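You operate a simulated robot arm through the tools that you are given. There is no shell and no other tool.

Carry out the task below with a simulated two-armed robot. There is one attempt and no reset: what you move stays moved.

TASK
Dry the damp tea leaf at 40 C and take it out.
Fine: heat off once the lamp turns green and before the drawer opens; dish on the blue tile; shut the drawer again.
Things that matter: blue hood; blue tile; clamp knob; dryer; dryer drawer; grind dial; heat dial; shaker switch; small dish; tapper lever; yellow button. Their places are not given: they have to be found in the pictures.

Only the result counts: the job must be done as asked and must still hold three seconds after the hand-in. Knocking over, shifting, dropping, spilling or breaking anything else fails it.

THE ROBOT
Two 7-joint arms with fingered hands on one trunk that stands fixed in place. Base frame: the origin is at the foot of the trunk, x ahead of it, y to its left, z up; the work surface is at about z = 0.88. Readings come in m, rad, newtons and seconds.
The left shoulder is at [0.07, 0.132, 1.217], the right one opposite. With the tool pointing down near the work surface each hand reaches from about 0.1 to 0.62 m from the base axis, measured 20 degrees to its own side. Payload 2.3 kg a hand.
The tool frame of a hand sits at the grasp point between the pads (the TCP): z along the fingers, y along the line on which they close. The tips reach 0.025 m beyond it. The gripper opens to 0.088 m; its body begins 0.029 m behind the TCP. The gripper is a hand of 3 fingers: y runs from the thumb to the fingers, the wrist lies at [-0.013, -0.097, -0.162] in the tool frame, and closing takes about 1.5 s.
Orientation is that of the tool frame in the base frame, as a unit quaternion [x, y, z, w]. With the fingers straight down and the wrist toward the robot, the tool's x, y and z point along [0, 1, 0], [1, 0, 0] and [0, 0, -1] of the base frame.

THE INTERFACE
- The arms move only by the tool play_rows. It takes "left_rows", "right_rows" or both (then of equal length, played together; a hand with none holds still); each is a list of rows, each a list of 7 numbers: the gripper command, from -1 (shut) to 1 (fully open), values between in proportion, then the shift along the tool's x, y, z in m, then the turn, a rotation vector about the tool's x, y, z in rad. In form: [[hand, dx, dy, dz, wx, wy, wz], ...]. A call has 1 to 20 rows; each row shifts and turns the commanded pose from where the row before left it, along the tool's axes as they then stand. A row lasts 0.2 s, in which the tool goes at most 0.05 m and 0.15 rad; a call with a longer step from one row to the next is refused whole, and so is a gripper value outside its range. A pose out of reach is approached as far as the arm can. The call stops where the force on the tool passes 40 N (or 10 N more than at its start, if that is more) or the arm is blocked; 0.2 s more then pass. The fingers move at their own pace (about 0.108 m/s each) and stop on an object; they squeeze with about 23 N. The grip force told is the motor's: it shows also when the fingers shut on nothing. Time passes only in rows, and 0.2 s behind the last, so rows that do not move let the fingers close. It gives the time, the measured TCP pose, the force on the tool (base axes), the opening and the grip force at its end, in the units of the frame above (readings bear some noise), with the torque about the TCP (base axes, N m) and any sound that the robot's microphone picked up.
- Cameras (640 x 400 px; columns grow to the right, rows downward): "scene" is now at [0.1268, -0.026, 1.5326]; the picture's right is [-0.38, -0.93, -0.00], its down [-0.66, 0.27, -0.70] and it looks along [0.65, -0.26, -0.71] (base axes); focal length 333 px, centre (320, 200). "left" rides on the left gripper at [-0.058, -0.085, -0.099] in its tool frame; the picture's right is [-0.67, -0.35, 0.66], its down [0.69, -0.63, 0.37] and it looks along [0.28, 0.70, 0.66] (tool axes); focal length 261 px, centre (320, 200). "right" rides on the right gripper at [0.058, -0.085, -0.099] in its tool frame; the picture's right is [-0.67, 0.35, -0.66], its down [-0.69, -0.63, 0.37] and it looks along [-0.28, 0.69, 0.66] (tool axes); focal length 261 px, centre (320, 200).
- get_image(camera): a new picture of that camera. It takes no simulated time.
- lift_body(by): slides the trunk up (or, below 0, down) by that many m; the arms and the scene camera ride with it, the base frame stays. It gives what a move gives, with no picture.
- grasp_type(shape, hand): the hand has 3 fingers and takes this shape, open, in about a second: jaw (thumb against the fingers, like two jaws); tri (thumb and two fingers); tip (a fingertip pinch); poke (one finger out to press); point (the index stretched); flat (the hand flat); cup (the hand cupped); fist (a fist). The gripper value then closes the fingers along that shape, each until it touches; the sizes above hold for jaw. It gives what a move gives, with no picture.
- head_to(pan, tilt): turns the head with the scene camera to pan (to the left, within 1.501 rad either way) and tilt (down, from -0.506 to 1.204), counted from straight ahead of the robot. It gives what a move gives.
- point_at(camera, pixels): for up to 12 pixels [column, row] of the newest picture of that camera ("zoom" is the newest enlarged one), the place [x, y, z] in the base frame of the surface seen there, good to about 0.003 m, but the place of the scene camera against the robot may be out by one fixed shift of up to 0.018 m in any direction. It takes no simulated time.
- enlarge(camera, box): a new picture of the part [left, top, right, bottom] of that camera's present view, enlarged. It takes no simulated time.
- hand_in(): hands the job in; it is judged then, once.

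Leave the grippers open and the arms clear of the work at the hand-in unless told otherwise.

The tools are called after "Request:" as name(argument=value, ...) on one line, values as JSON. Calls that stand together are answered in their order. play_rows: Moves the arms, as the interface text tells. Its arguments: {"type":"object","properties":{"left_rows":{"type":"array","items":{"type":"array","items":{"type":"number"}}},"right_rows":{"type":"array","items":{"type":"array","items":{"type":"number"}}}},"required":[]} The other tools are called the same way: lift_body (by) moves the trunk up or down; grasp_type (shape, hand) gives the hand a shape; head_to (pan, tilt) turns the head that bears the scene camera; get_image (camera) takes a picture; point_at (camera, pixels) gives the place of the surface under pixels of a picture; enlarge (camera, box) takes an enlarged picture of a part of a camera's view; hand_in () hands the job in.

At the start:

```text
time_s: 0.0
left_ee_pos: [0.3904, 0.0172, 1.3067]
left_orientation: [0.707, 0.707, 0.0, 0.0]
left_force: [0.3, 0.2, -0.2]
left_torque: [-0.04, -0.03, -0.01]
left_grip_width: 0.0877
left_gripper_force: 0.1
left_shape: jaw
right_ee_pos: [0.3431, -0.2963, 1.2966]
right_orientation: [0.707, 0.707, 0.0, 0.0]
right_force: [-0.5, -0.2, 0.3]
right_torque: [0.01, 0.01, 0.01]
right_grip_width: 0.0877
right_gripper_force: 0.1
right_shape: jaw
trunk travel left (down, up): [-0.775, 0.065]
head pan, tilt (commanded): [-0.384, 0.796]
```

scene: 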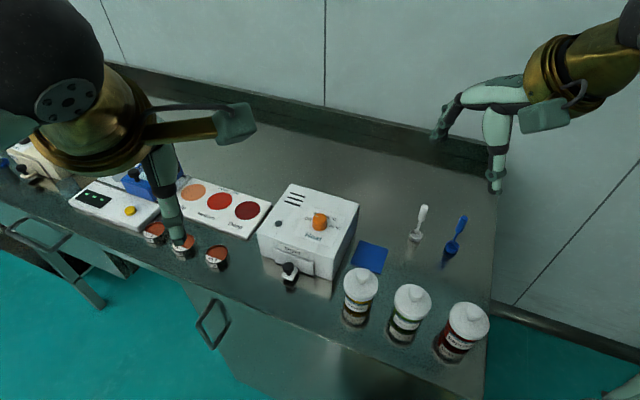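
right: 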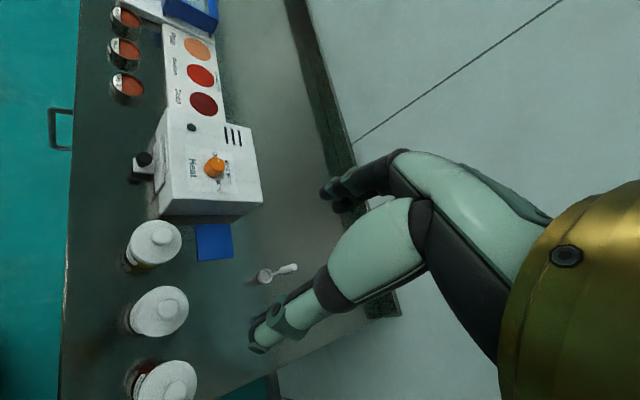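
left: 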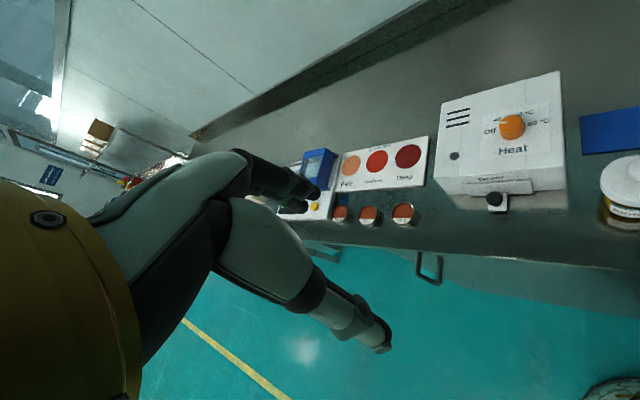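

The dryer is the white box near scene (305,235), with an orange heat dial on top and a drawer on its front with a dark knob. The blue tile is at (370,257). I'll enlarge these areas to read them.

Request:
enlarge(camera="scene", box=[230, 170, 400, 300])

Request:
enlarge(camera="left", box=[420, 60, 640, 230])

Request:
enlarge(camera="right", box=[100, 90, 320, 290])

```text
3.08 times, centred on (315, 235) of scene
```

zoom: 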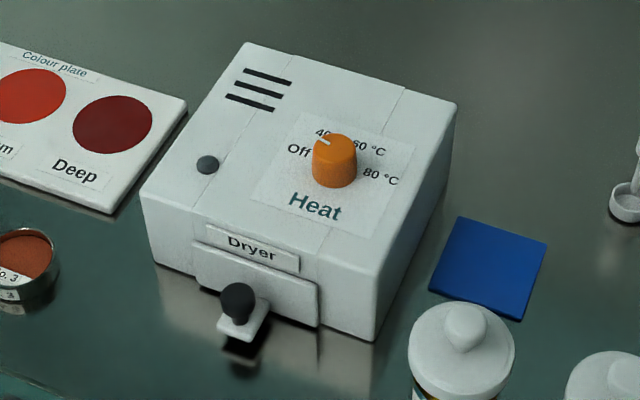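

```text
2.35 times, centred on (530, 145) of left
```

zoom: 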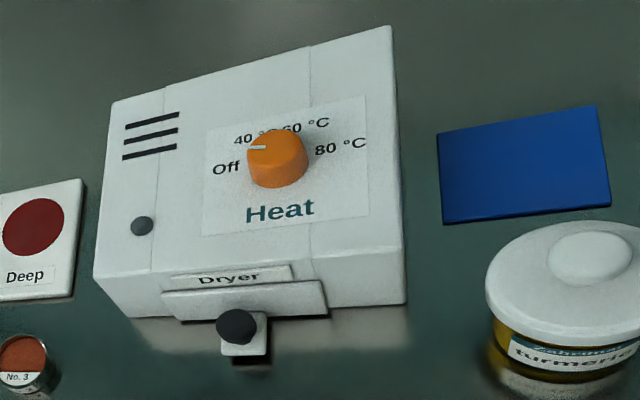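

```text
2.00 times, centred on (210, 190) of right
```

zoom: 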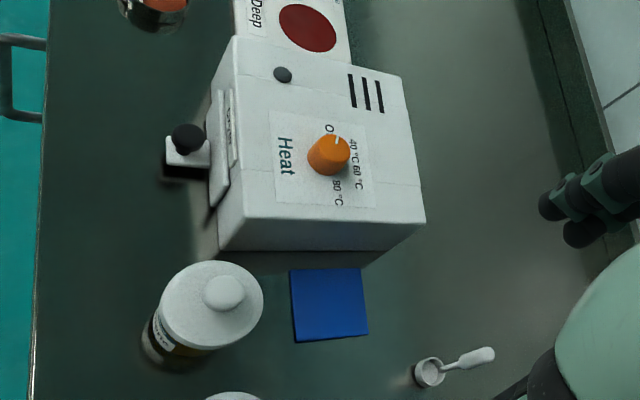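

I see the orange dial with a white mark and a label with Off / 40 / 60 / 80 °C. A small dark lamp is on the top left of the dryer. The drawer has a black ball knob. I'll turn the head to survey the rest before touching anything.

Request:
head_to(pan=0.5, tilt=0.7)

Request:
get_image(camera="scene")

```text
time_s: 1.2
left_ee_pos: [0.3912, 0.0161, 1.3059]
left_orientation: [0.707, 0.707, -0.001, -0.001]
left_force: [0.1, -0.2, 0.1]
left_torque: [-0.02, -0.01, 0.02]
left_grip_width: 0.0874
left_gripper_force: 0.1
left_shape: jaw
right_ee_pos: [0.3437, -0.2977, 1.2975]
right_orientation: [0.707, 0.707, 0.0, -0.001]
right_force: [-0.6, -0.1, 0.9]
right_torque: [0.02, 0.03, 0.01]
right_grip_width: 0.088
right_gripper_force: 0.0
right_shape: jaw
trunk travel left (down, up): [-0.775, 0.065]
head pan, tilt (commanded): [0.499, 0.7]
```

```text
taken
```

scene: 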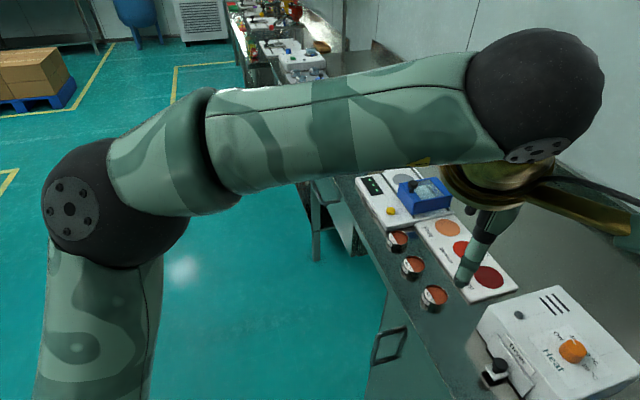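

The bench to the left holds a colour reader (blue hood, yellow button), three paprika tins, and a colour plate. I'll bring the head back so the dryer is centred and measure points on it.

Request:
head_to(pan=-0.35, tilt=0.95)

Request:
get_image(camera="scene")

```text
time_s: 2.4
left_ee_pos: [0.3916, 0.0165, 1.3074]
left_orientation: [0.707, 0.707, 0.0, -0.001]
left_force: [0.2, 0.1, 0.1]
left_torque: [-0.01, 0.04, -0.03]
left_grip_width: 0.0876
left_gripper_force: 0.1
left_shape: jaw
right_ee_pos: [0.3426, -0.2959, 1.2973]
right_orientation: [0.707, 0.707, 0.0, 0.0]
right_force: [0.4, 0.4, -0.6]
right_torque: [-0.01, 0.01, -0.02]
right_grip_width: 0.0874
right_gripper_force: 0.1
right_shape: jaw
trunk travel left (down, up): [-0.775, 0.065]
head pan, tilt (commanded): [-0.351, 0.949]
```

```text
taken
```

scene: 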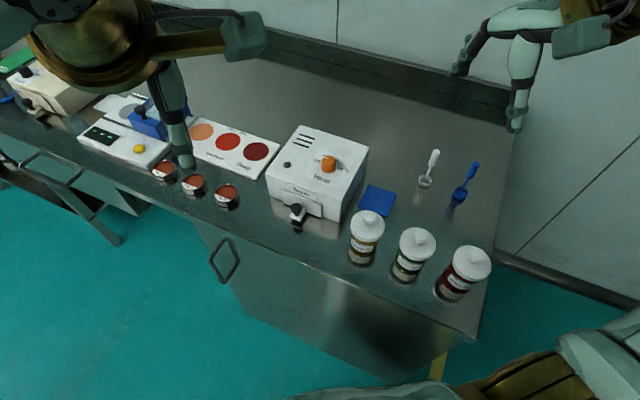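

Request:
enlarge(camera="scene", box=[255, 110, 415, 240])

Request:
enlarge(camera="scene", box=[0, 50, 200, 190])

```text
3.08 times, centred on (335, 175) of scene
```

zoom: 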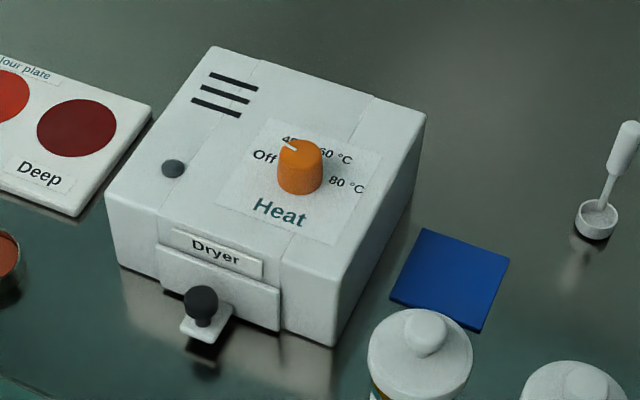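

```text
2.86 times, centred on (100, 120) of scene
```

zoom: 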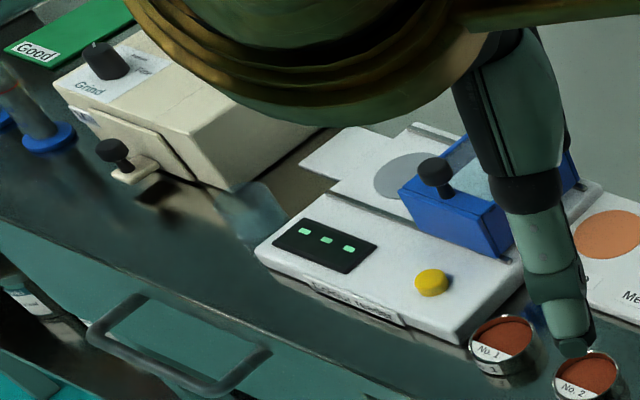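

I'll enlarge the dryer again so that the zoom picture is the newest one, then measure the dial, knob, lamp, box corners and tile.

Request:
enlarge(camera="scene", box=[255, 110, 415, 240])

Request:
point_at(camera="zoom", pixels=[[302, 150], [288, 145], [300, 188], [201, 297], [205, 331], [172, 168], [112, 197], [338, 275], [420, 120], [218, 52], [450, 278], [262, 156]])

Request:
point_at(camera="zoom", pixels=[[425, 231], [506, 260], [482, 325], [392, 298], [220, 300], [280, 320], [165, 265], [341, 182], [330, 155], [285, 140], [150, 262], [325, 335]])

```text
3.08 times, centred on (335, 175) of scene
```

zoom: 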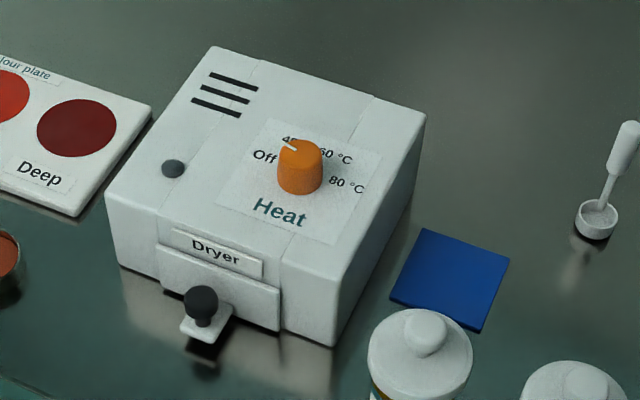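

```text
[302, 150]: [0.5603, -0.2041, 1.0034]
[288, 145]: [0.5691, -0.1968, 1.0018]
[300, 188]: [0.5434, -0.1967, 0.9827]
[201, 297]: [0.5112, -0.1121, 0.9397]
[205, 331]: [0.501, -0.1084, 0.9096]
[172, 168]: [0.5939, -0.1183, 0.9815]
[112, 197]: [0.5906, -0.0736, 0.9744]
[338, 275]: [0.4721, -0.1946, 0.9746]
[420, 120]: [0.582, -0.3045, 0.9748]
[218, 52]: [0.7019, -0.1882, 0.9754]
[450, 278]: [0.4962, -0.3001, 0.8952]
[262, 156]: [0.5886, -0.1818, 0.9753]
```

```text
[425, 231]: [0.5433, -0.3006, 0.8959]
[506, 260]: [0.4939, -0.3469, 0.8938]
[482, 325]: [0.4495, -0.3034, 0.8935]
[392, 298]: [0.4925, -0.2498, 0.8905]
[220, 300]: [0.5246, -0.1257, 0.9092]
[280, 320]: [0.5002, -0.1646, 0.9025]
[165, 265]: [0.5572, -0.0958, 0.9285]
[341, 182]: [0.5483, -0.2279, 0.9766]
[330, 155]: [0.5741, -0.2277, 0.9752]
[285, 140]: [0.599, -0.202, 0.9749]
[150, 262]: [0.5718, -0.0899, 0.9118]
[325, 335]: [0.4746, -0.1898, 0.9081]
```

The dryer is turned about 45° and its front faces (-x, +y). The scene camera may be shifted, so I'll measure the same features with the wrist cameras for calibration. I'll take fresh wrist images first.

Request:
enlarge(camera="right", box=[100, 90, 320, 290])

Request:
point_at(camera="zoom", pixels=[[335, 152], [283, 75], [187, 135], [190, 160], [236, 40], [225, 215], [415, 215], [400, 80], [331, 300], [302, 335], [150, 250], [338, 140]])

Request:
enlarge(camera="left", box=[420, 60, 640, 230])

Request:
point_at(camera="zoom", pixels=[[277, 142], [256, 147], [142, 226], [238, 326], [245, 350], [108, 265], [115, 105], [390, 35], [395, 280], [525, 165], [450, 215], [225, 168]])

```text
2.00 times, centred on (210, 190) of right
```

zoom: 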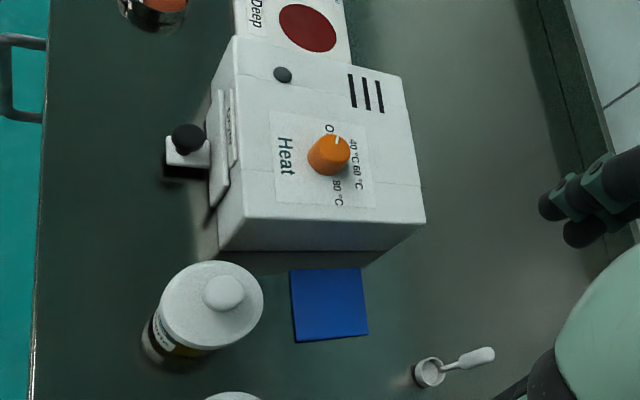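

```text
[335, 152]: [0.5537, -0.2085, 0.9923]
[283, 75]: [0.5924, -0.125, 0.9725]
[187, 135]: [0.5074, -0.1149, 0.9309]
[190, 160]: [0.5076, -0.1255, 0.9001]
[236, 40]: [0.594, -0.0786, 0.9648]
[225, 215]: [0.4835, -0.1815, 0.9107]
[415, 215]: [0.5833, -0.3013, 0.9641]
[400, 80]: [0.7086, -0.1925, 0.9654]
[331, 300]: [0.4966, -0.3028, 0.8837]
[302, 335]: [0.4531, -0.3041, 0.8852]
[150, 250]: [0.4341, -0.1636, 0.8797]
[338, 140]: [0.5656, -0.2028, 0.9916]
```

```text
2.35 times, centred on (530, 145) of left
```

zoom: 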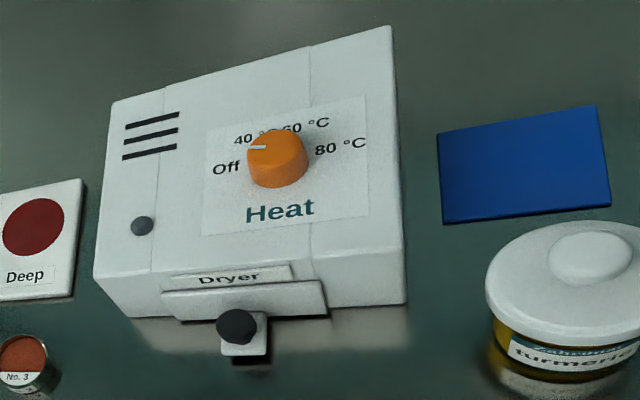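

```text
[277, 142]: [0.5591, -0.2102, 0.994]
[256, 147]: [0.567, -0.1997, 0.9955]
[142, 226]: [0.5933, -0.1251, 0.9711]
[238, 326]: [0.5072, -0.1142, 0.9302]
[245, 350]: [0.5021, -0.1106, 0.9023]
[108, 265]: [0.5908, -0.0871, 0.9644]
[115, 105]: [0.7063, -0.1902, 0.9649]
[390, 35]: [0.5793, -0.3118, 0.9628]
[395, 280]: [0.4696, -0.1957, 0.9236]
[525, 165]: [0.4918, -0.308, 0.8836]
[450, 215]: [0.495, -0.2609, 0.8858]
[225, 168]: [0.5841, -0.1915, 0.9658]
```

The wrist cameras agree with each other and the scene camera is off by about (+0.001, +0.006, +0.0095):
- Dryer top: z ≈ 0.965
- Dial top: about (0.557, -0.209, 0.993)
- Lamp: (0.593, -0.125)
- Drawer knob: (0.507, -0.114, 0.930)
- Tile top: z ≈ 0.884

Next I'll bring the right hand closer for a good look at the dial label.

Request:
play_rows(right_rows=[[1, 0.013, 0.016, 0.032, 0, 0, 0], [1, 0.013, 0.016, 0.032, 0, 0, 0], [1, 0.013, 0.016, 0.032, 0, 0, 0], [1, 0.013, 0.016, 0.032, 0, 0, 0], [1, 0.013, 0.016, 0.032, 0, 0, 0], [1, 0.013, 0.016, 0.03, 0, 0, 0], [1, 0.013, 0.016, 0.03, 0, 0, 0]])

Request:
get_image(camera="right")

Request:
get_image(camera="scene")

```text
time_s: 4.0
left_ee_pos: [0.3924, 0.0178, 1.3064]
left_orientation: [0.707, 0.707, -0.001, 0.001]
left_force: [-0.3, 0.2, 0.2]
left_torque: [0.0, 0.03, -0.01]
left_grip_width: 0.0876
left_gripper_force: 0.2
left_shape: jaw
right_ee_pos: [0.4549, -0.2026, 1.075]
right_orientation: [0.706, 0.709, -0.001, 0.0]
right_force: [0.9, -0.6, -0.3]
right_torque: [0.0, 0.03, 0.0]
right_grip_width: 0.0878
right_gripper_force: 0.0
right_shape: jaw
trunk travel left (down, up): [-0.775, 0.065]
head pan, tilt (commanded): [-0.351, 0.949]
```

```text
taken
```

right: 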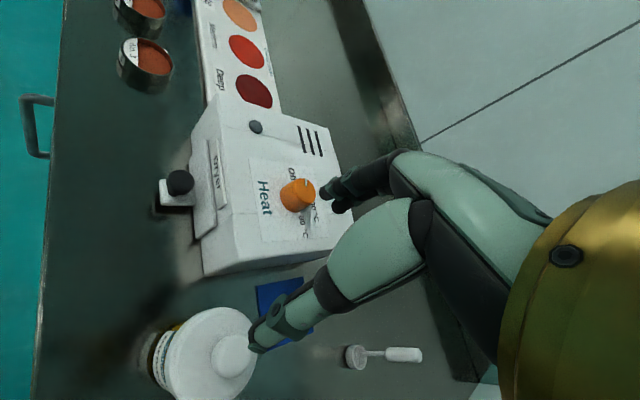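

```text
taken
```

scene: 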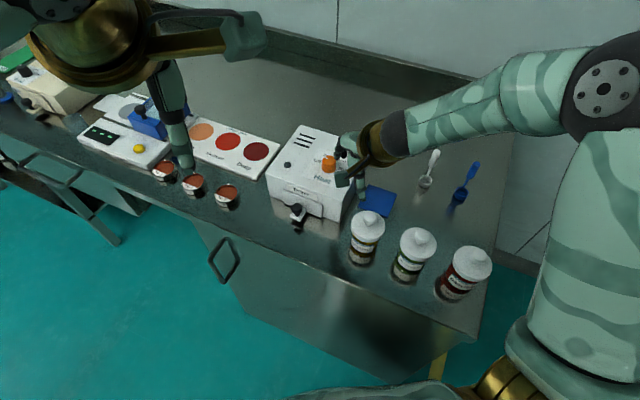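

The thumb shows at (262,335) and the fingers at (330,190) in the right picture, and the dial is at (297,195). I'll enlarge the dial label.

Request:
enlarge(camera="right", box=[190, 110, 350, 260])

Request:
enlarge(camera="left", box=[460, 90, 580, 165])

```text
2.67 times, centred on (270, 185) of right
```

zoom: 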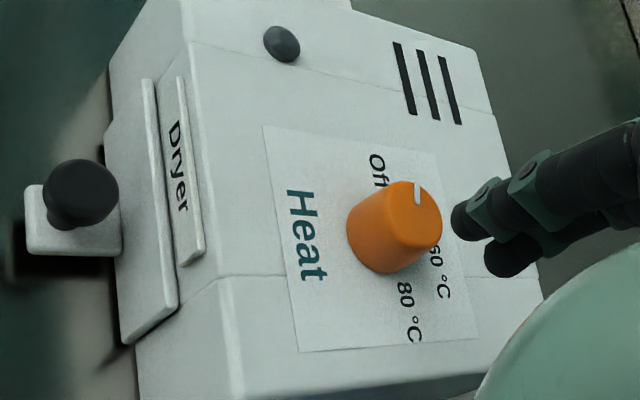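

```text
5.33 times, centred on (520, 128) of left
```

zoom: 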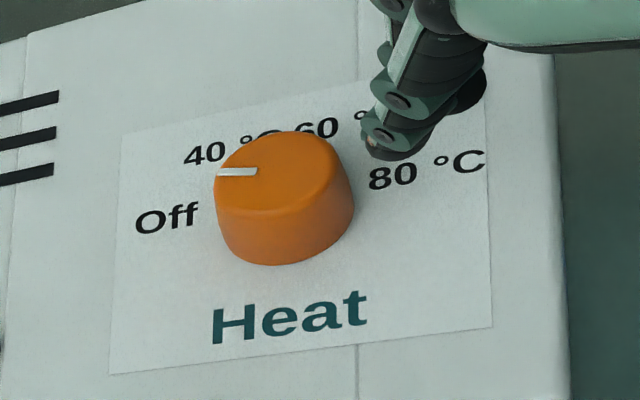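

I'll measure the label text centres in the left zoom: Off (168,217), 40 °C (about 232,148), 80 °C (427,168), and the dial mark ends.

Request:
point_at(camera="zoom", pixels=[[137, 221], [198, 211], [188, 155], [222, 150], [303, 129], [338, 128], [373, 180], [484, 160], [222, 172], [256, 171], [285, 160], [270, 262]])

Request:
point_at(camera="zoom", pixels=[[110, 373], [121, 135], [489, 327], [214, 325], [367, 308], [330, 150], [220, 190], [345, 190], [320, 255], [240, 255], [285, 205], [300, 145]])

```text
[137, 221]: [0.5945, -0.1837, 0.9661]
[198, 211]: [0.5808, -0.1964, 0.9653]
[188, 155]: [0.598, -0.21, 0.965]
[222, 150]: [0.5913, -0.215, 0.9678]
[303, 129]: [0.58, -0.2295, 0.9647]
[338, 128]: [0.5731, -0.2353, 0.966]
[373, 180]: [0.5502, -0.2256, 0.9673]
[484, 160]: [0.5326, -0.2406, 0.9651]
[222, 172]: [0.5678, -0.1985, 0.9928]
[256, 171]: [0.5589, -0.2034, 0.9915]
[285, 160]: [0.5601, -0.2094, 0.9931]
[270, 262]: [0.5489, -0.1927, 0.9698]
```

```text
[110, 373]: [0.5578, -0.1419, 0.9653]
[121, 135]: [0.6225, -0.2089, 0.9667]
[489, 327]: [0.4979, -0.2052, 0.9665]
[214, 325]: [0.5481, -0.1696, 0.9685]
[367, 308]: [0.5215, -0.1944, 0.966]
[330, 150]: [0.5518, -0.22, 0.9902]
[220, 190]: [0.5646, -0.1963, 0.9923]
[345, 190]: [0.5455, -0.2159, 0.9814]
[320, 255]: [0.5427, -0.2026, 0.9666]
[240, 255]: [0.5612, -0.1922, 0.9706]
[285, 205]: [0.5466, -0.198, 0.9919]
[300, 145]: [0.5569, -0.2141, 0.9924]
```

My readings from these measurements:
- Dial centre is about (0.557, -0.205), radius about 0.0145, with the top at 0.993.
- The labels fit angles of roughly -75° (Off), -25° (40), +25° (60) and +75° (80), so Off to 40 is about 50° clockwise.
- The mark is at Off now.

I'll move the right hand above the dial and pre-turn it -25°, so the 50° swing stays centred.

Request:
play_rows(right_rows=[[1, 0, 0.034, 0.008, 0, 0, 0], [1, 0, 0.034, 0.008, 0, 0, 0], [1, 0, 0.034, 0.008, 0, 0, 0], [1, 0, 0, 0, 0, 0, -0.145], [1, 0, 0, 0, 0, 0, -0.145], [1, 0, 0, 0, 0, 0, -0.145], [1, 0, 0, 0, 0, 0, 0]])

Request:
get_image(camera="right")

Request:
get_image(camera="left")

Request:
get_image(camera="scene")

```text
time_s: 5.6
left_ee_pos: [0.3904, 0.0159, 1.3055]
left_orientation: [0.707, 0.707, 0.0, 0.0]
left_force: [0.2, 0.6, -0.3]
left_torque: [-0.01, 0.01, 0.02]
left_grip_width: 0.0875
left_gripper_force: 0.0
left_shape: jaw
right_ee_pos: [0.557, -0.2075, 1.0528]
right_orientation: [0.537, 0.844, 0.001, -0.001]
right_force: [0.7, -0.1, 0.7]
right_torque: [0.02, -0.01, 0.01]
right_grip_width: 0.0874
right_gripper_force: 0.1
right_shape: jaw
trunk travel left (down, up): [-0.775, 0.065]
head pan, tilt (commanded): [-0.351, 0.949]
```

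```text
taken
```

right: 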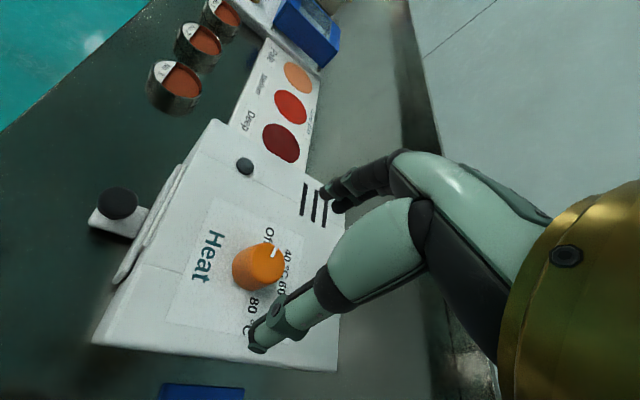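

```text
taken
```

left: 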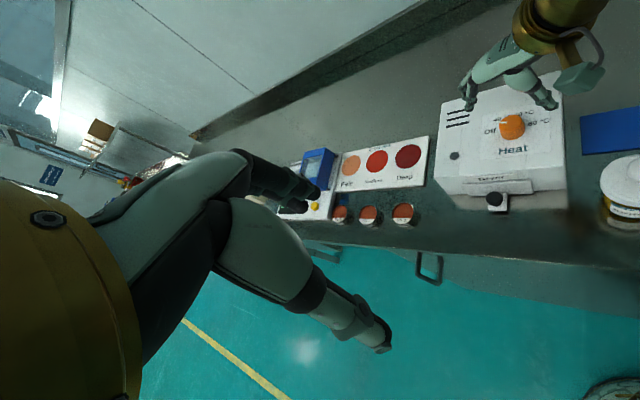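

```text
taken
```

scene: 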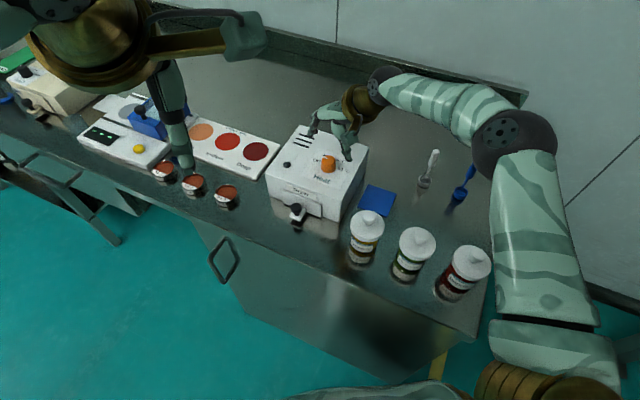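

The hand is above the dial. I'll measure the dial top again from this close right view, with the dial around (260,262), to centre the grip.

Request:
enlarge(camera="right", box=[190, 200, 350, 300])

Request:
point_at(camera="right", pixels=[[262, 256], [255, 258], [270, 255], [262, 248], [262, 266], [280, 252], [245, 165], [117, 200], [236, 280], [247, 287]])

```text
4.00 times, centred on (270, 250) of right
```

zoom: 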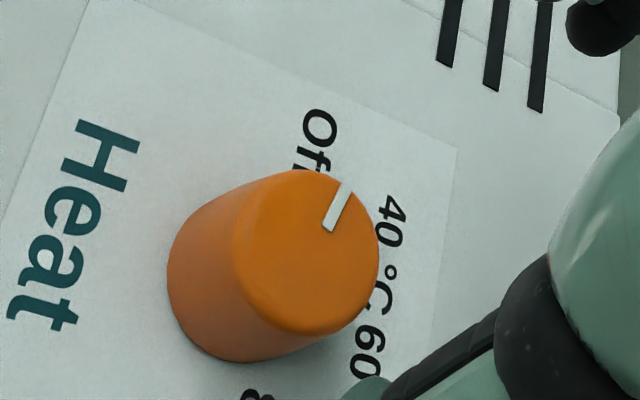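

```text
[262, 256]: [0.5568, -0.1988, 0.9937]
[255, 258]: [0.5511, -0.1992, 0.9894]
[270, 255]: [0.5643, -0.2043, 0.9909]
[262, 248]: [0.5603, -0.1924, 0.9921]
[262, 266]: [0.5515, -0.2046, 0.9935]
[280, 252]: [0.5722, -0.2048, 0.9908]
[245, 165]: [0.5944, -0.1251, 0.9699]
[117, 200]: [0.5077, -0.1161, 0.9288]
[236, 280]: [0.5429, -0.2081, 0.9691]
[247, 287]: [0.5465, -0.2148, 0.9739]
```

Request:
point_at(camera="zoom", pixels=[[306, 252], [240, 252], [372, 255], [300, 178], [310, 327], [343, 186], [329, 228], [260, 205], [350, 305], [270, 310], [355, 200]])

```text
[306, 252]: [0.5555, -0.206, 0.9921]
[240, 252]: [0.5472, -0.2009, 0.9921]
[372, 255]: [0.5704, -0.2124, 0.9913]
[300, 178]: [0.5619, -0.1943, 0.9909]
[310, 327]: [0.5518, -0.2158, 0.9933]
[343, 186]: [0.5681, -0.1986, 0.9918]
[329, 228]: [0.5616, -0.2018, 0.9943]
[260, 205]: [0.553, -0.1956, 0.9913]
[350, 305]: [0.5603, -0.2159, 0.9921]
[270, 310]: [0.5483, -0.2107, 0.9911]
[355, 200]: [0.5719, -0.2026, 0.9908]
```

The dial centre comes out at (0.5575, -0.206) and the TCP is at (0.557, -0.2075), so it is well centred. I'll lower 0.054 so the tips are about 8 mm above the dryer top, then close on the dial.

Request:
play_rows(right_rows=[[1, 0, 0, 0.018, 0, 0, 0], [1, 0, 0, 0.018, 0, 0, 0], [1, 0, 0, 0.018, 0, 0, 0], [1, 0, 0, 0, 0, 0, 0]])

Request:
get_image(camera="right")

Request:
enlarge(camera="left", box=[440, 60, 600, 160])

```text
time_s: 6.6
left_ee_pos: [0.3909, 0.0149, 1.3071]
left_orientation: [0.708, 0.707, 0.0, -0.001]
left_force: [0.0, -0.1, 0.6]
left_torque: [-0.01, 0.02, -0.02]
left_grip_width: 0.0875
left_gripper_force: 0.0
left_shape: jaw
right_ee_pos: [0.5574, -0.2069, 0.9982]
right_orientation: [0.537, 0.844, 0.0, 0.0]
right_force: [0.1, 0.5, 1.2]
right_torque: [-0.01, -0.01, 0.04]
right_grip_width: 0.0877
right_gripper_force: 0.0
right_shape: jaw
trunk travel left (down, up): [-0.775, 0.065]
head pan, tilt (commanded): [-0.351, 0.949]
```

```text
taken
```

right: 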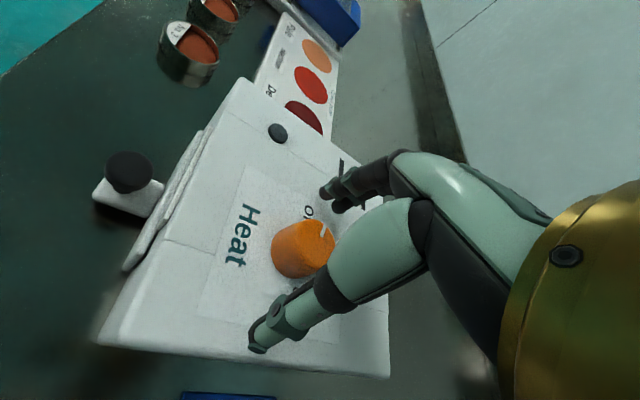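

```text
4.00 times, centred on (520, 110) of left
```

zoom: 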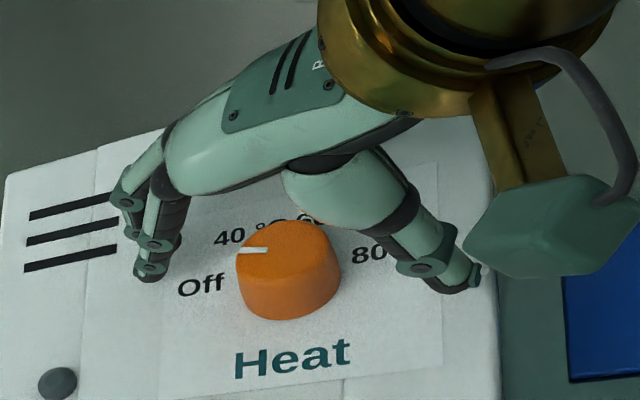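

The fingers straddle the dial and the lamp is visible at the lower left of the zoom. I'll close the right hand on the dial.

Request:
play_rows(right_rows=[[-1, 0, 0, 0, 0, 0, 0], [-1, 0, 0, 0, 0, 0, 0], [-1, 0, 0, 0, 0, 0, 0], [-1, 0, 0, 0, 0, 0, 0], [-1, 0, 0, 0, 0, 0, 0], [-1, 0, 0, 0, 0, 0, 0], [-1, 0, 0, 0, 0, 0, 0]])

Request:
enlarge(camera="left", box=[440, 60, 600, 160])

Request:
enlarge(camera="right", box=[190, 180, 350, 300])

```text
time_s: 8.2
left_ee_pos: [0.392, 0.016, 1.3065]
left_orientation: [0.708, 0.707, -0.001, -0.001]
left_force: [0.0, 0.9, -0.1]
left_torque: [0.01, 0.03, 0.0]
left_grip_width: 0.0876
left_gripper_force: 0.1
left_shape: jaw
right_ee_pos: [0.5574, -0.2065, 0.9984]
right_orientation: [0.537, 0.843, -0.001, 0.001]
right_force: [-0.5, -0.7, -1.9]
right_torque: [-0.04, 0.01, -0.03]
right_grip_width: 0.0234
right_gripper_force: 23.0
right_shape: jaw
trunk travel left (down, up): [-0.775, 0.065]
head pan, tilt (commanded): [-0.351, 0.949]
```

```text
4.00 times, centred on (520, 110) of left
```

zoom: 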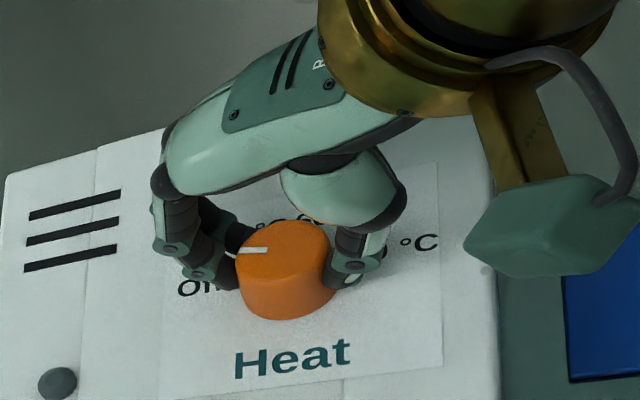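

```text
3.33 times, centred on (270, 240) of right
```

zoom: 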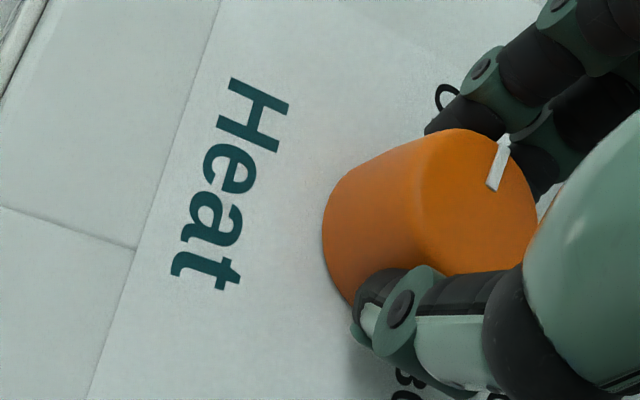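

The dial is gripped at 23 N with a width of 0.023 and is still at Off. I'll turn it clockwise by 50° (0.873 rad) in 7 steps of 0.125.

Request:
play_rows(right_rows=[[-1, 0, 0, 0, 0, 0, 0.125], [-1, 0, 0, 0, 0, 0, 0.125], [-1, 0, 0, 0, 0, 0, 0.125], [-1, 0, 0, 0, 0, 0, 0.125], [-1, 0, 0, 0, 0, 0, 0.125], [-1, 0, 0, 0, 0, 0, 0.125], [-1, 0, 0, 0, 0, 0, 0.125], [-1, 0, 0, 0, 0, 0, 0]])

Request:
enlarge(camera="left", box=[430, 70, 590, 170])

Request:
enlarge(camera="right", box=[190, 180, 350, 300])

```text
time_s: 10.0
left_ee_pos: [0.3918, 0.0178, 1.3068]
left_orientation: [0.707, 0.707, -0.001, 0.001]
left_force: [-0.3, 0.2, -0.4]
left_torque: [0.01, -0.01, 0.03]
left_grip_width: 0.0876
left_gripper_force: 0.1
left_shape: jaw
right_ee_pos: [0.5559, -0.204, 0.9984]
right_orientation: [0.844, 0.536, 0.001, 0.0]
right_force: [-0.4, 1.7, -0.7]
right_torque: [0.06, 0.05, 0.0]
right_grip_width: 0.0228
right_gripper_force: 22.5
right_shape: jaw
trunk travel left (down, up): [-0.775, 0.065]
head pan, tilt (commanded): [-0.351, 0.949]
```

```text
4.00 times, centred on (510, 120) of left
```

zoom: 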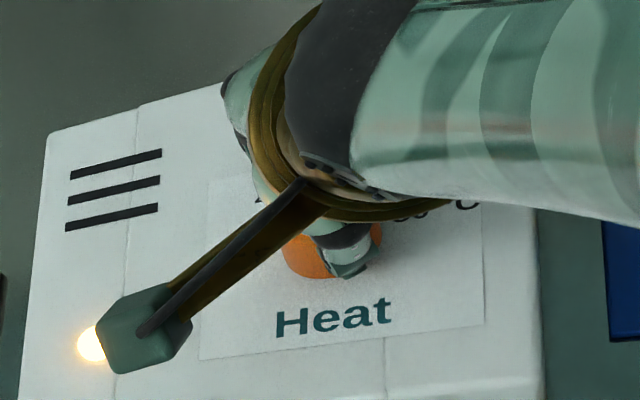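

```text
3.33 times, centred on (270, 240) of right
```

zoom: 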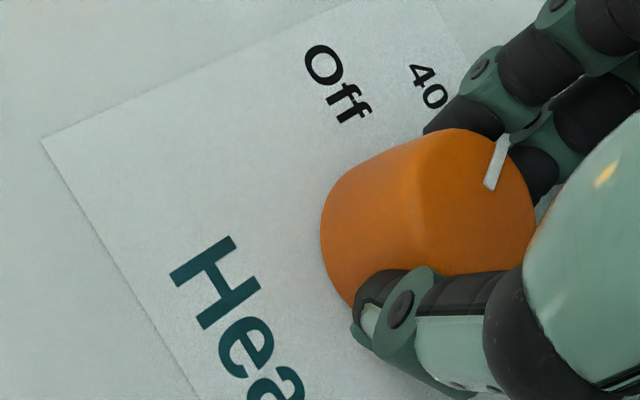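

The lamp is now lit amber and the mark moved with the hand. I'll check the mark's direction by measuring the mark ends and the visible "40" text in the right zoom.

Request:
point_at(camera="zoom", pixels=[[504, 142], [489, 187], [412, 70], [443, 104], [430, 87], [310, 60], [365, 118], [425, 170], [470, 205], [480, 260]])

Request:
enlarge(camera="scene", box=[255, 110, 415, 240])

Request:
enlarge(camera="left", box=[430, 130, 494, 170])

```text
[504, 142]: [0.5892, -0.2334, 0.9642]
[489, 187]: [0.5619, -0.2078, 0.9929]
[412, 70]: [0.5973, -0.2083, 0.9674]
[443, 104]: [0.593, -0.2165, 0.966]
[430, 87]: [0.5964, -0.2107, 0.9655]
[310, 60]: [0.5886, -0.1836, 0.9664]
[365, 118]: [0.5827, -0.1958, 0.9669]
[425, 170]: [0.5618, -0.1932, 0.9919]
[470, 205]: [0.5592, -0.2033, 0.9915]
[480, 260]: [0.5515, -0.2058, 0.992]
```

```text
3.08 times, centred on (335, 175) of scene
```

zoom: 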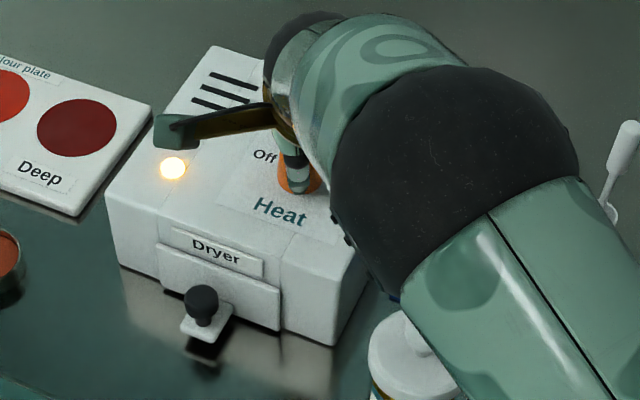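

```text
10.00 times, centred on (462, 150) of left
```

zoom: 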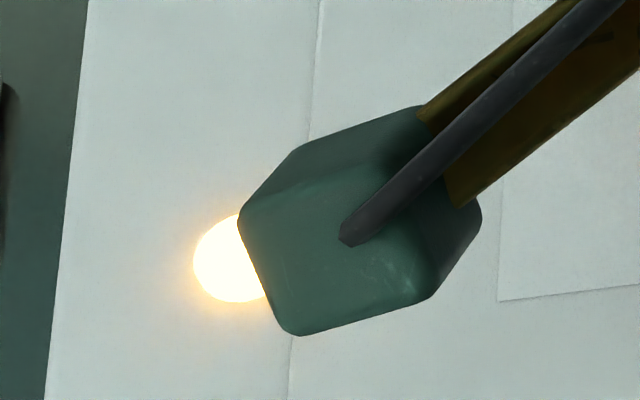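

The mark is at about -22° in the base frame and the 40 °C label centre at about -21°, so the dial sits on 40. The lamp is visible in the scene zoom at (172,168). I'll hold still and let time pass, checking the lamp.

Request:
play_rows(right_rows=[[-1, 0, 0, 0, 0, 0, 0], [-1, 0, 0, 0, 0, 0, 0], [-1, 0, 0, 0, 0, 0, 0], [-1, 0, 0, 0, 0, 0, 0], [-1, 0, 0, 0, 0, 0, 0], [-1, 0, 0, 0, 0, 0, 0], [-1, 0, 0, 0, 0, 0, 0], [-1, 0, 0, 0, 0, 0, 0], [-1, 0, 0, 0, 0, 0, 0], [-1, 0, 0, 0, 0, 0, 0]])

Request:
enlarge(camera="scene", box=[255, 110, 415, 240])

```text
time_s: 12.2
left_ee_pos: [0.3906, 0.0173, 1.3067]
left_orientation: [0.707, 0.707, -0.001, 0.0]
left_force: [0.2, -0.3, 0.0]
left_torque: [0.01, 0.03, 0.0]
left_grip_width: 0.0876
left_gripper_force: 0.1
left_shape: jaw
right_ee_pos: [0.5568, -0.2059, 0.9989]
right_orientation: [0.845, 0.536, 0.001, 0.001]
right_force: [-0.3, 1.8, 0.7]
right_torque: [0.02, -0.04, 0.03]
right_grip_width: 0.0232
right_gripper_force: 23.3
right_shape: jaw
trunk travel left (down, up): [-0.775, 0.065]
head pan, tilt (commanded): [-0.351, 0.949]
```

```text
3.08 times, centred on (335, 175) of scene
```

zoom: 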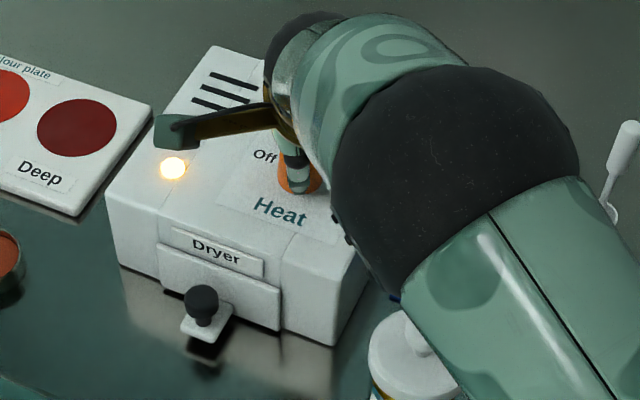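

The lamp is still amber, so I'll keep waiting.

Request:
play_rows(right_rows=[[-1, 0, 0, 0, 0, 0, 0], [-1, 0, 0, 0, 0, 0, 0], [-1, 0, 0, 0, 0, 0, 0], [-1, 0, 0, 0, 0, 0, 0], [-1, 0, 0, 0, 0, 0, 0], [-1, 0, 0, 0, 0, 0, 0], [-1, 0, 0, 0, 0, 0, 0], [-1, 0, 0, 0, 0, 0, 0], [-1, 0, 0, 0, 0, 0, 0], [-1, 0, 0, 0, 0, 0, 0]])

Request:
enlarge(camera="scene", box=[255, 110, 415, 240])

```text
time_s: 14.4
left_ee_pos: [0.3905, 0.0174, 1.3057]
left_orientation: [0.707, 0.707, -0.001, 0.001]
left_force: [0.1, 0.0, 0.0]
left_torque: [-0.03, 0.02, -0.02]
left_grip_width: 0.0875
left_gripper_force: 0.1
left_shape: jaw
right_ee_pos: [0.557, -0.2045, 0.9994]
right_orientation: [0.844, 0.536, 0.0, 0.001]
right_force: [-0.3, 2.0, 1.1]
right_torque: [0.02, 0.02, -0.01]
right_grip_width: 0.023
right_gripper_force: 22.9
right_shape: jaw
trunk travel left (down, up): [-0.775, 0.065]
head pan, tilt (commanded): [-0.351, 0.949]
```

```text
3.08 times, centred on (335, 175) of scene
```

zoom: 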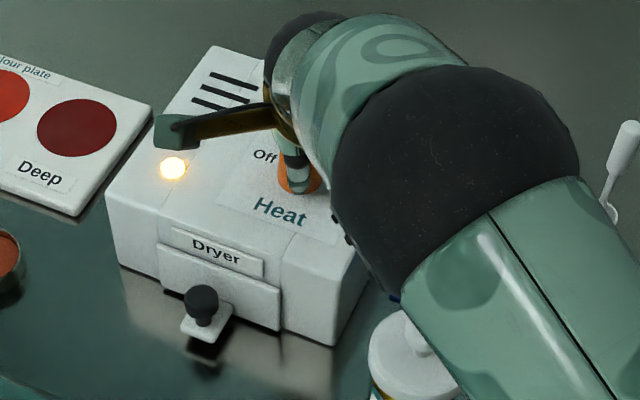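

The lamp is still amber at 14.4 s. I'll wait another 3 s.

Request:
play_rows(right_rows=[[-1, 0, 0, 0, 0, 0, 0], [-1, 0, 0, 0, 0, 0, 0], [-1, 0, 0, 0, 0, 0, 0], [-1, 0, 0, 0, 0, 0, 0], [-1, 0, 0, 0, 0, 0, 0], [-1, 0, 0, 0, 0, 0, 0], [-1, 0, 0, 0, 0, 0, 0], [-1, 0, 0, 0, 0, 0, 0], [-1, 0, 0, 0, 0, 0, 0], [-1, 0, 0, 0, 0, 0, 0], [-1, 0, 0, 0, 0, 0, 0], [-1, 0, 0, 0, 0, 0, 0], [-1, 0, 0, 0, 0, 0, 0], [-1, 0, 0, 0, 0, 0, 0]])

Request:
enlarge(camera="scene", box=[255, 110, 415, 240])

```text
time_s: 17.4
left_ee_pos: [0.3912, 0.0184, 1.306]
left_orientation: [0.707, 0.707, 0.0, 0.0]
left_force: [-0.7, 0.1, 0.1]
left_torque: [0.03, 0.03, 0.0]
left_grip_width: 0.0875
left_gripper_force: 0.0
left_shape: jaw
right_ee_pos: [0.5555, -0.2051, 0.9985]
right_orientation: [0.844, 0.536, 0.0, -0.001]
right_force: [-0.7, 1.8, 0.6]
right_torque: [0.06, 0.0, 0.01]
right_grip_width: 0.023
right_gripper_force: 22.8
right_shape: jaw
trunk travel left (down, up): [-0.775, 0.065]
head pan, tilt (commanded): [-0.351, 0.949]
```

```text
3.08 times, centred on (335, 175) of scene
```

zoom: 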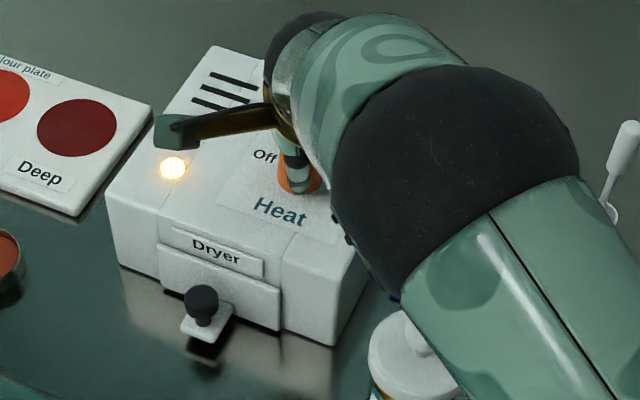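

The lamp is still amber at 17.4 s. I'll keep holding.

Request:
play_rows(right_rows=[[-1, 0, 0, 0, 0, 0, 0], [-1, 0, 0, 0, 0, 0, 0], [-1, 0, 0, 0, 0, 0, 0], [-1, 0, 0, 0, 0, 0, 0], [-1, 0, 0, 0, 0, 0, 0], [-1, 0, 0, 0, 0, 0, 0], [-1, 0, 0, 0, 0, 0, 0], [-1, 0, 0, 0, 0, 0, 0], [-1, 0, 0, 0, 0, 0, 0], [-1, 0, 0, 0, 0, 0, 0], [-1, 0, 0, 0, 0, 0, 0], [-1, 0, 0, 0, 0, 0, 0], [-1, 0, 0, 0, 0, 0, 0], [-1, 0, 0, 0, 0, 0, 0]])

Request:
enlarge(camera="scene", box=[255, 110, 415, 240])

```text
time_s: 20.4
left_ee_pos: [0.3909, 0.017, 1.3063]
left_orientation: [0.707, 0.707, -0.001, 0.001]
left_force: [0.0, -0.5, 0.0]
left_torque: [0.0, -0.04, 0.0]
left_grip_width: 0.0872
left_gripper_force: 0.0
left_shape: jaw
right_ee_pos: [0.5566, -0.2052, 0.9987]
right_orientation: [0.845, 0.535, 0.0, 0.001]
right_force: [-0.5, 2.1, 1.4]
right_torque: [0.03, -0.02, -0.02]
right_grip_width: 0.0233
right_gripper_force: 23.1
right_shape: jaw
trunk travel left (down, up): [-0.775, 0.065]
head pan, tilt (commanded): [-0.351, 0.949]
```

```text
3.08 times, centred on (335, 175) of scene
```

zoom: 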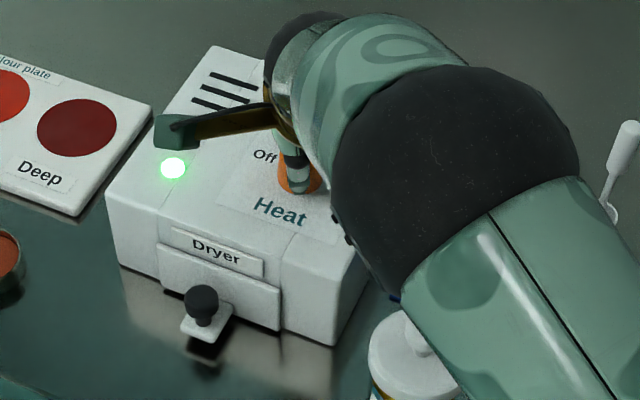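

The lamp is green at (172,168) in the zoom. I'll turn the dial back to Off, counter-clockwise by 50°.

Request:
play_rows(right_rows=[[-1, 0, 0, 0, 0, 0, -0.125], [-1, 0, 0, 0, 0, 0, -0.125], [-1, 0, 0, 0, 0, 0, -0.125], [-1, 0, 0, 0, 0, 0, -0.125], [-1, 0, 0, 0, 0, 0, -0.125], [-1, 0, 0, 0, 0, 0, -0.125], [-1, 0, 0, 0, 0, 0, -0.125], [-1, 0, 0, 0, 0, 0, 0]])

Request:
enlarge(camera="left", box=[430, 70, 590, 170])

Request:
enlarge(camera="scene", box=[255, 110, 415, 240])

```text
time_s: 22.2
left_ee_pos: [0.3905, 0.0166, 1.3063]
left_orientation: [0.707, 0.707, 0.001, 0.001]
left_force: [0.2, -0.3, -0.2]
left_torque: [0.01, -0.03, 0.03]
left_grip_width: 0.0876
left_gripper_force: 0.1
left_shape: jaw
right_ee_pos: [0.5579, -0.2063, 0.998]
right_orientation: [0.538, 0.843, 0.001, 0.0]
right_force: [3.2, -1.6, 5.9]
right_torque: [0.01, -0.09, -0.09]
right_grip_width: 0.0231
right_gripper_force: 22.6
right_shape: jaw
trunk travel left (down, up): [-0.775, 0.065]
head pan, tilt (commanded): [-0.351, 0.949]
```

```text
4.00 times, centred on (510, 120) of left
```

zoom: 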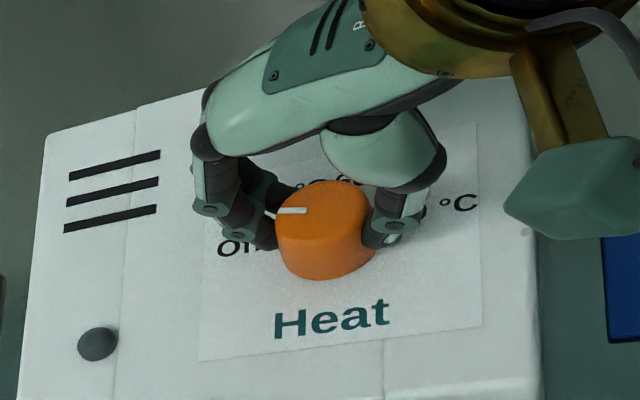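

```text
3.08 times, centred on (335, 175) of scene
```

zoom: 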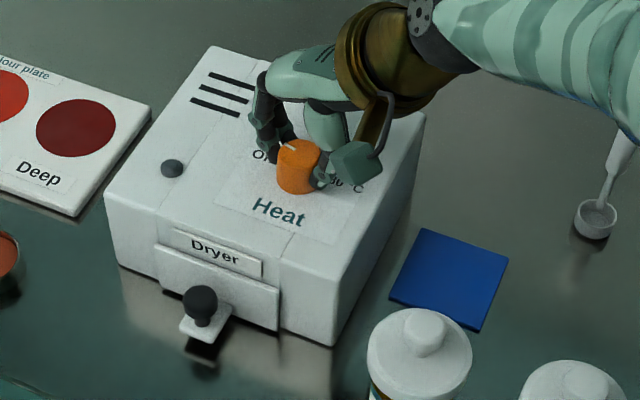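

The lamp is dark and the mark is back at Off, so the heat is off. I'll open the hand and lift clear of the dial.

Request:
play_rows(right_rows=[[1, 0, 0, 0, 0, 0, 0], [1, 0, 0, 0, 0, 0, 0], [1, 0, 0, 0, 0, 0, 0], [1, 0, 0, 0, 0, 0, 0], [1, 0, 0, 0, 0, 0, 0], [1, 0, 0, -0.03, 0, 0, 0], [1, 0, 0, -0.04, 0, 0, 0], [1, 0, 0, -0.04, 0, 0, 0], [1, 0, 0, 0, 0, 0, 0]])

Request:
enlarge(camera="left", box=[430, 70, 590, 170])

Request:
get_image(camera="scene")

```text
time_s: 24.2
left_ee_pos: [0.3924, 0.0158, 1.3064]
left_orientation: [0.707, 0.707, 0.0, -0.001]
left_force: [-0.2, 0.4, 0.5]
left_torque: [0.0, -0.03, -0.03]
left_grip_width: 0.0879
left_gripper_force: 0.2
left_shape: jaw
right_ee_pos: [0.556, -0.206, 1.1083]
right_orientation: [0.538, 0.843, 0.0, 0.0]
right_force: [0.5, 0.8, 0.0]
right_torque: [0.02, 0.01, 0.01]
right_grip_width: 0.0879
right_gripper_force: 0.1
right_shape: jaw
trunk travel left (down, up): [-0.775, 0.065]
head pan, tilt (commanded): [-0.351, 0.949]
```

```text
4.00 times, centred on (510, 120) of left
```

zoom: 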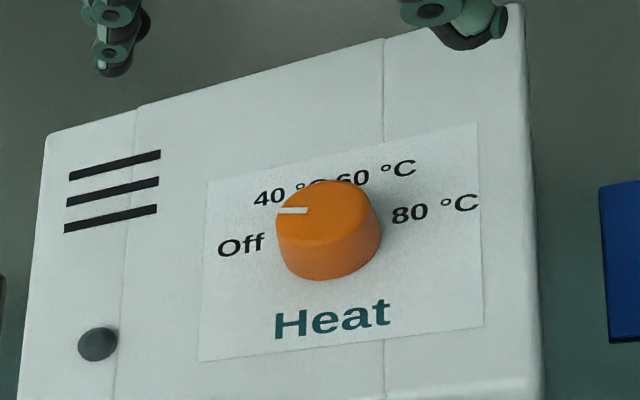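

```text
taken
```

scene: 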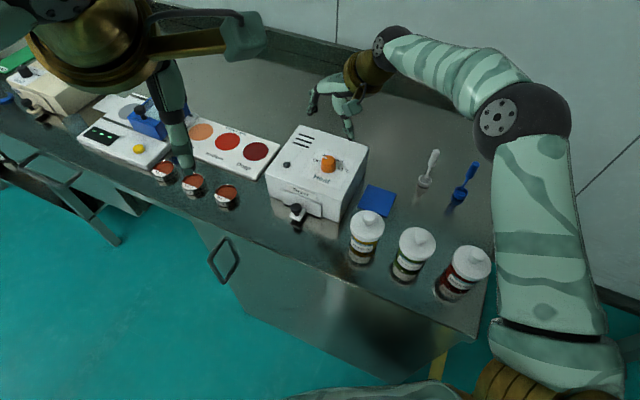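

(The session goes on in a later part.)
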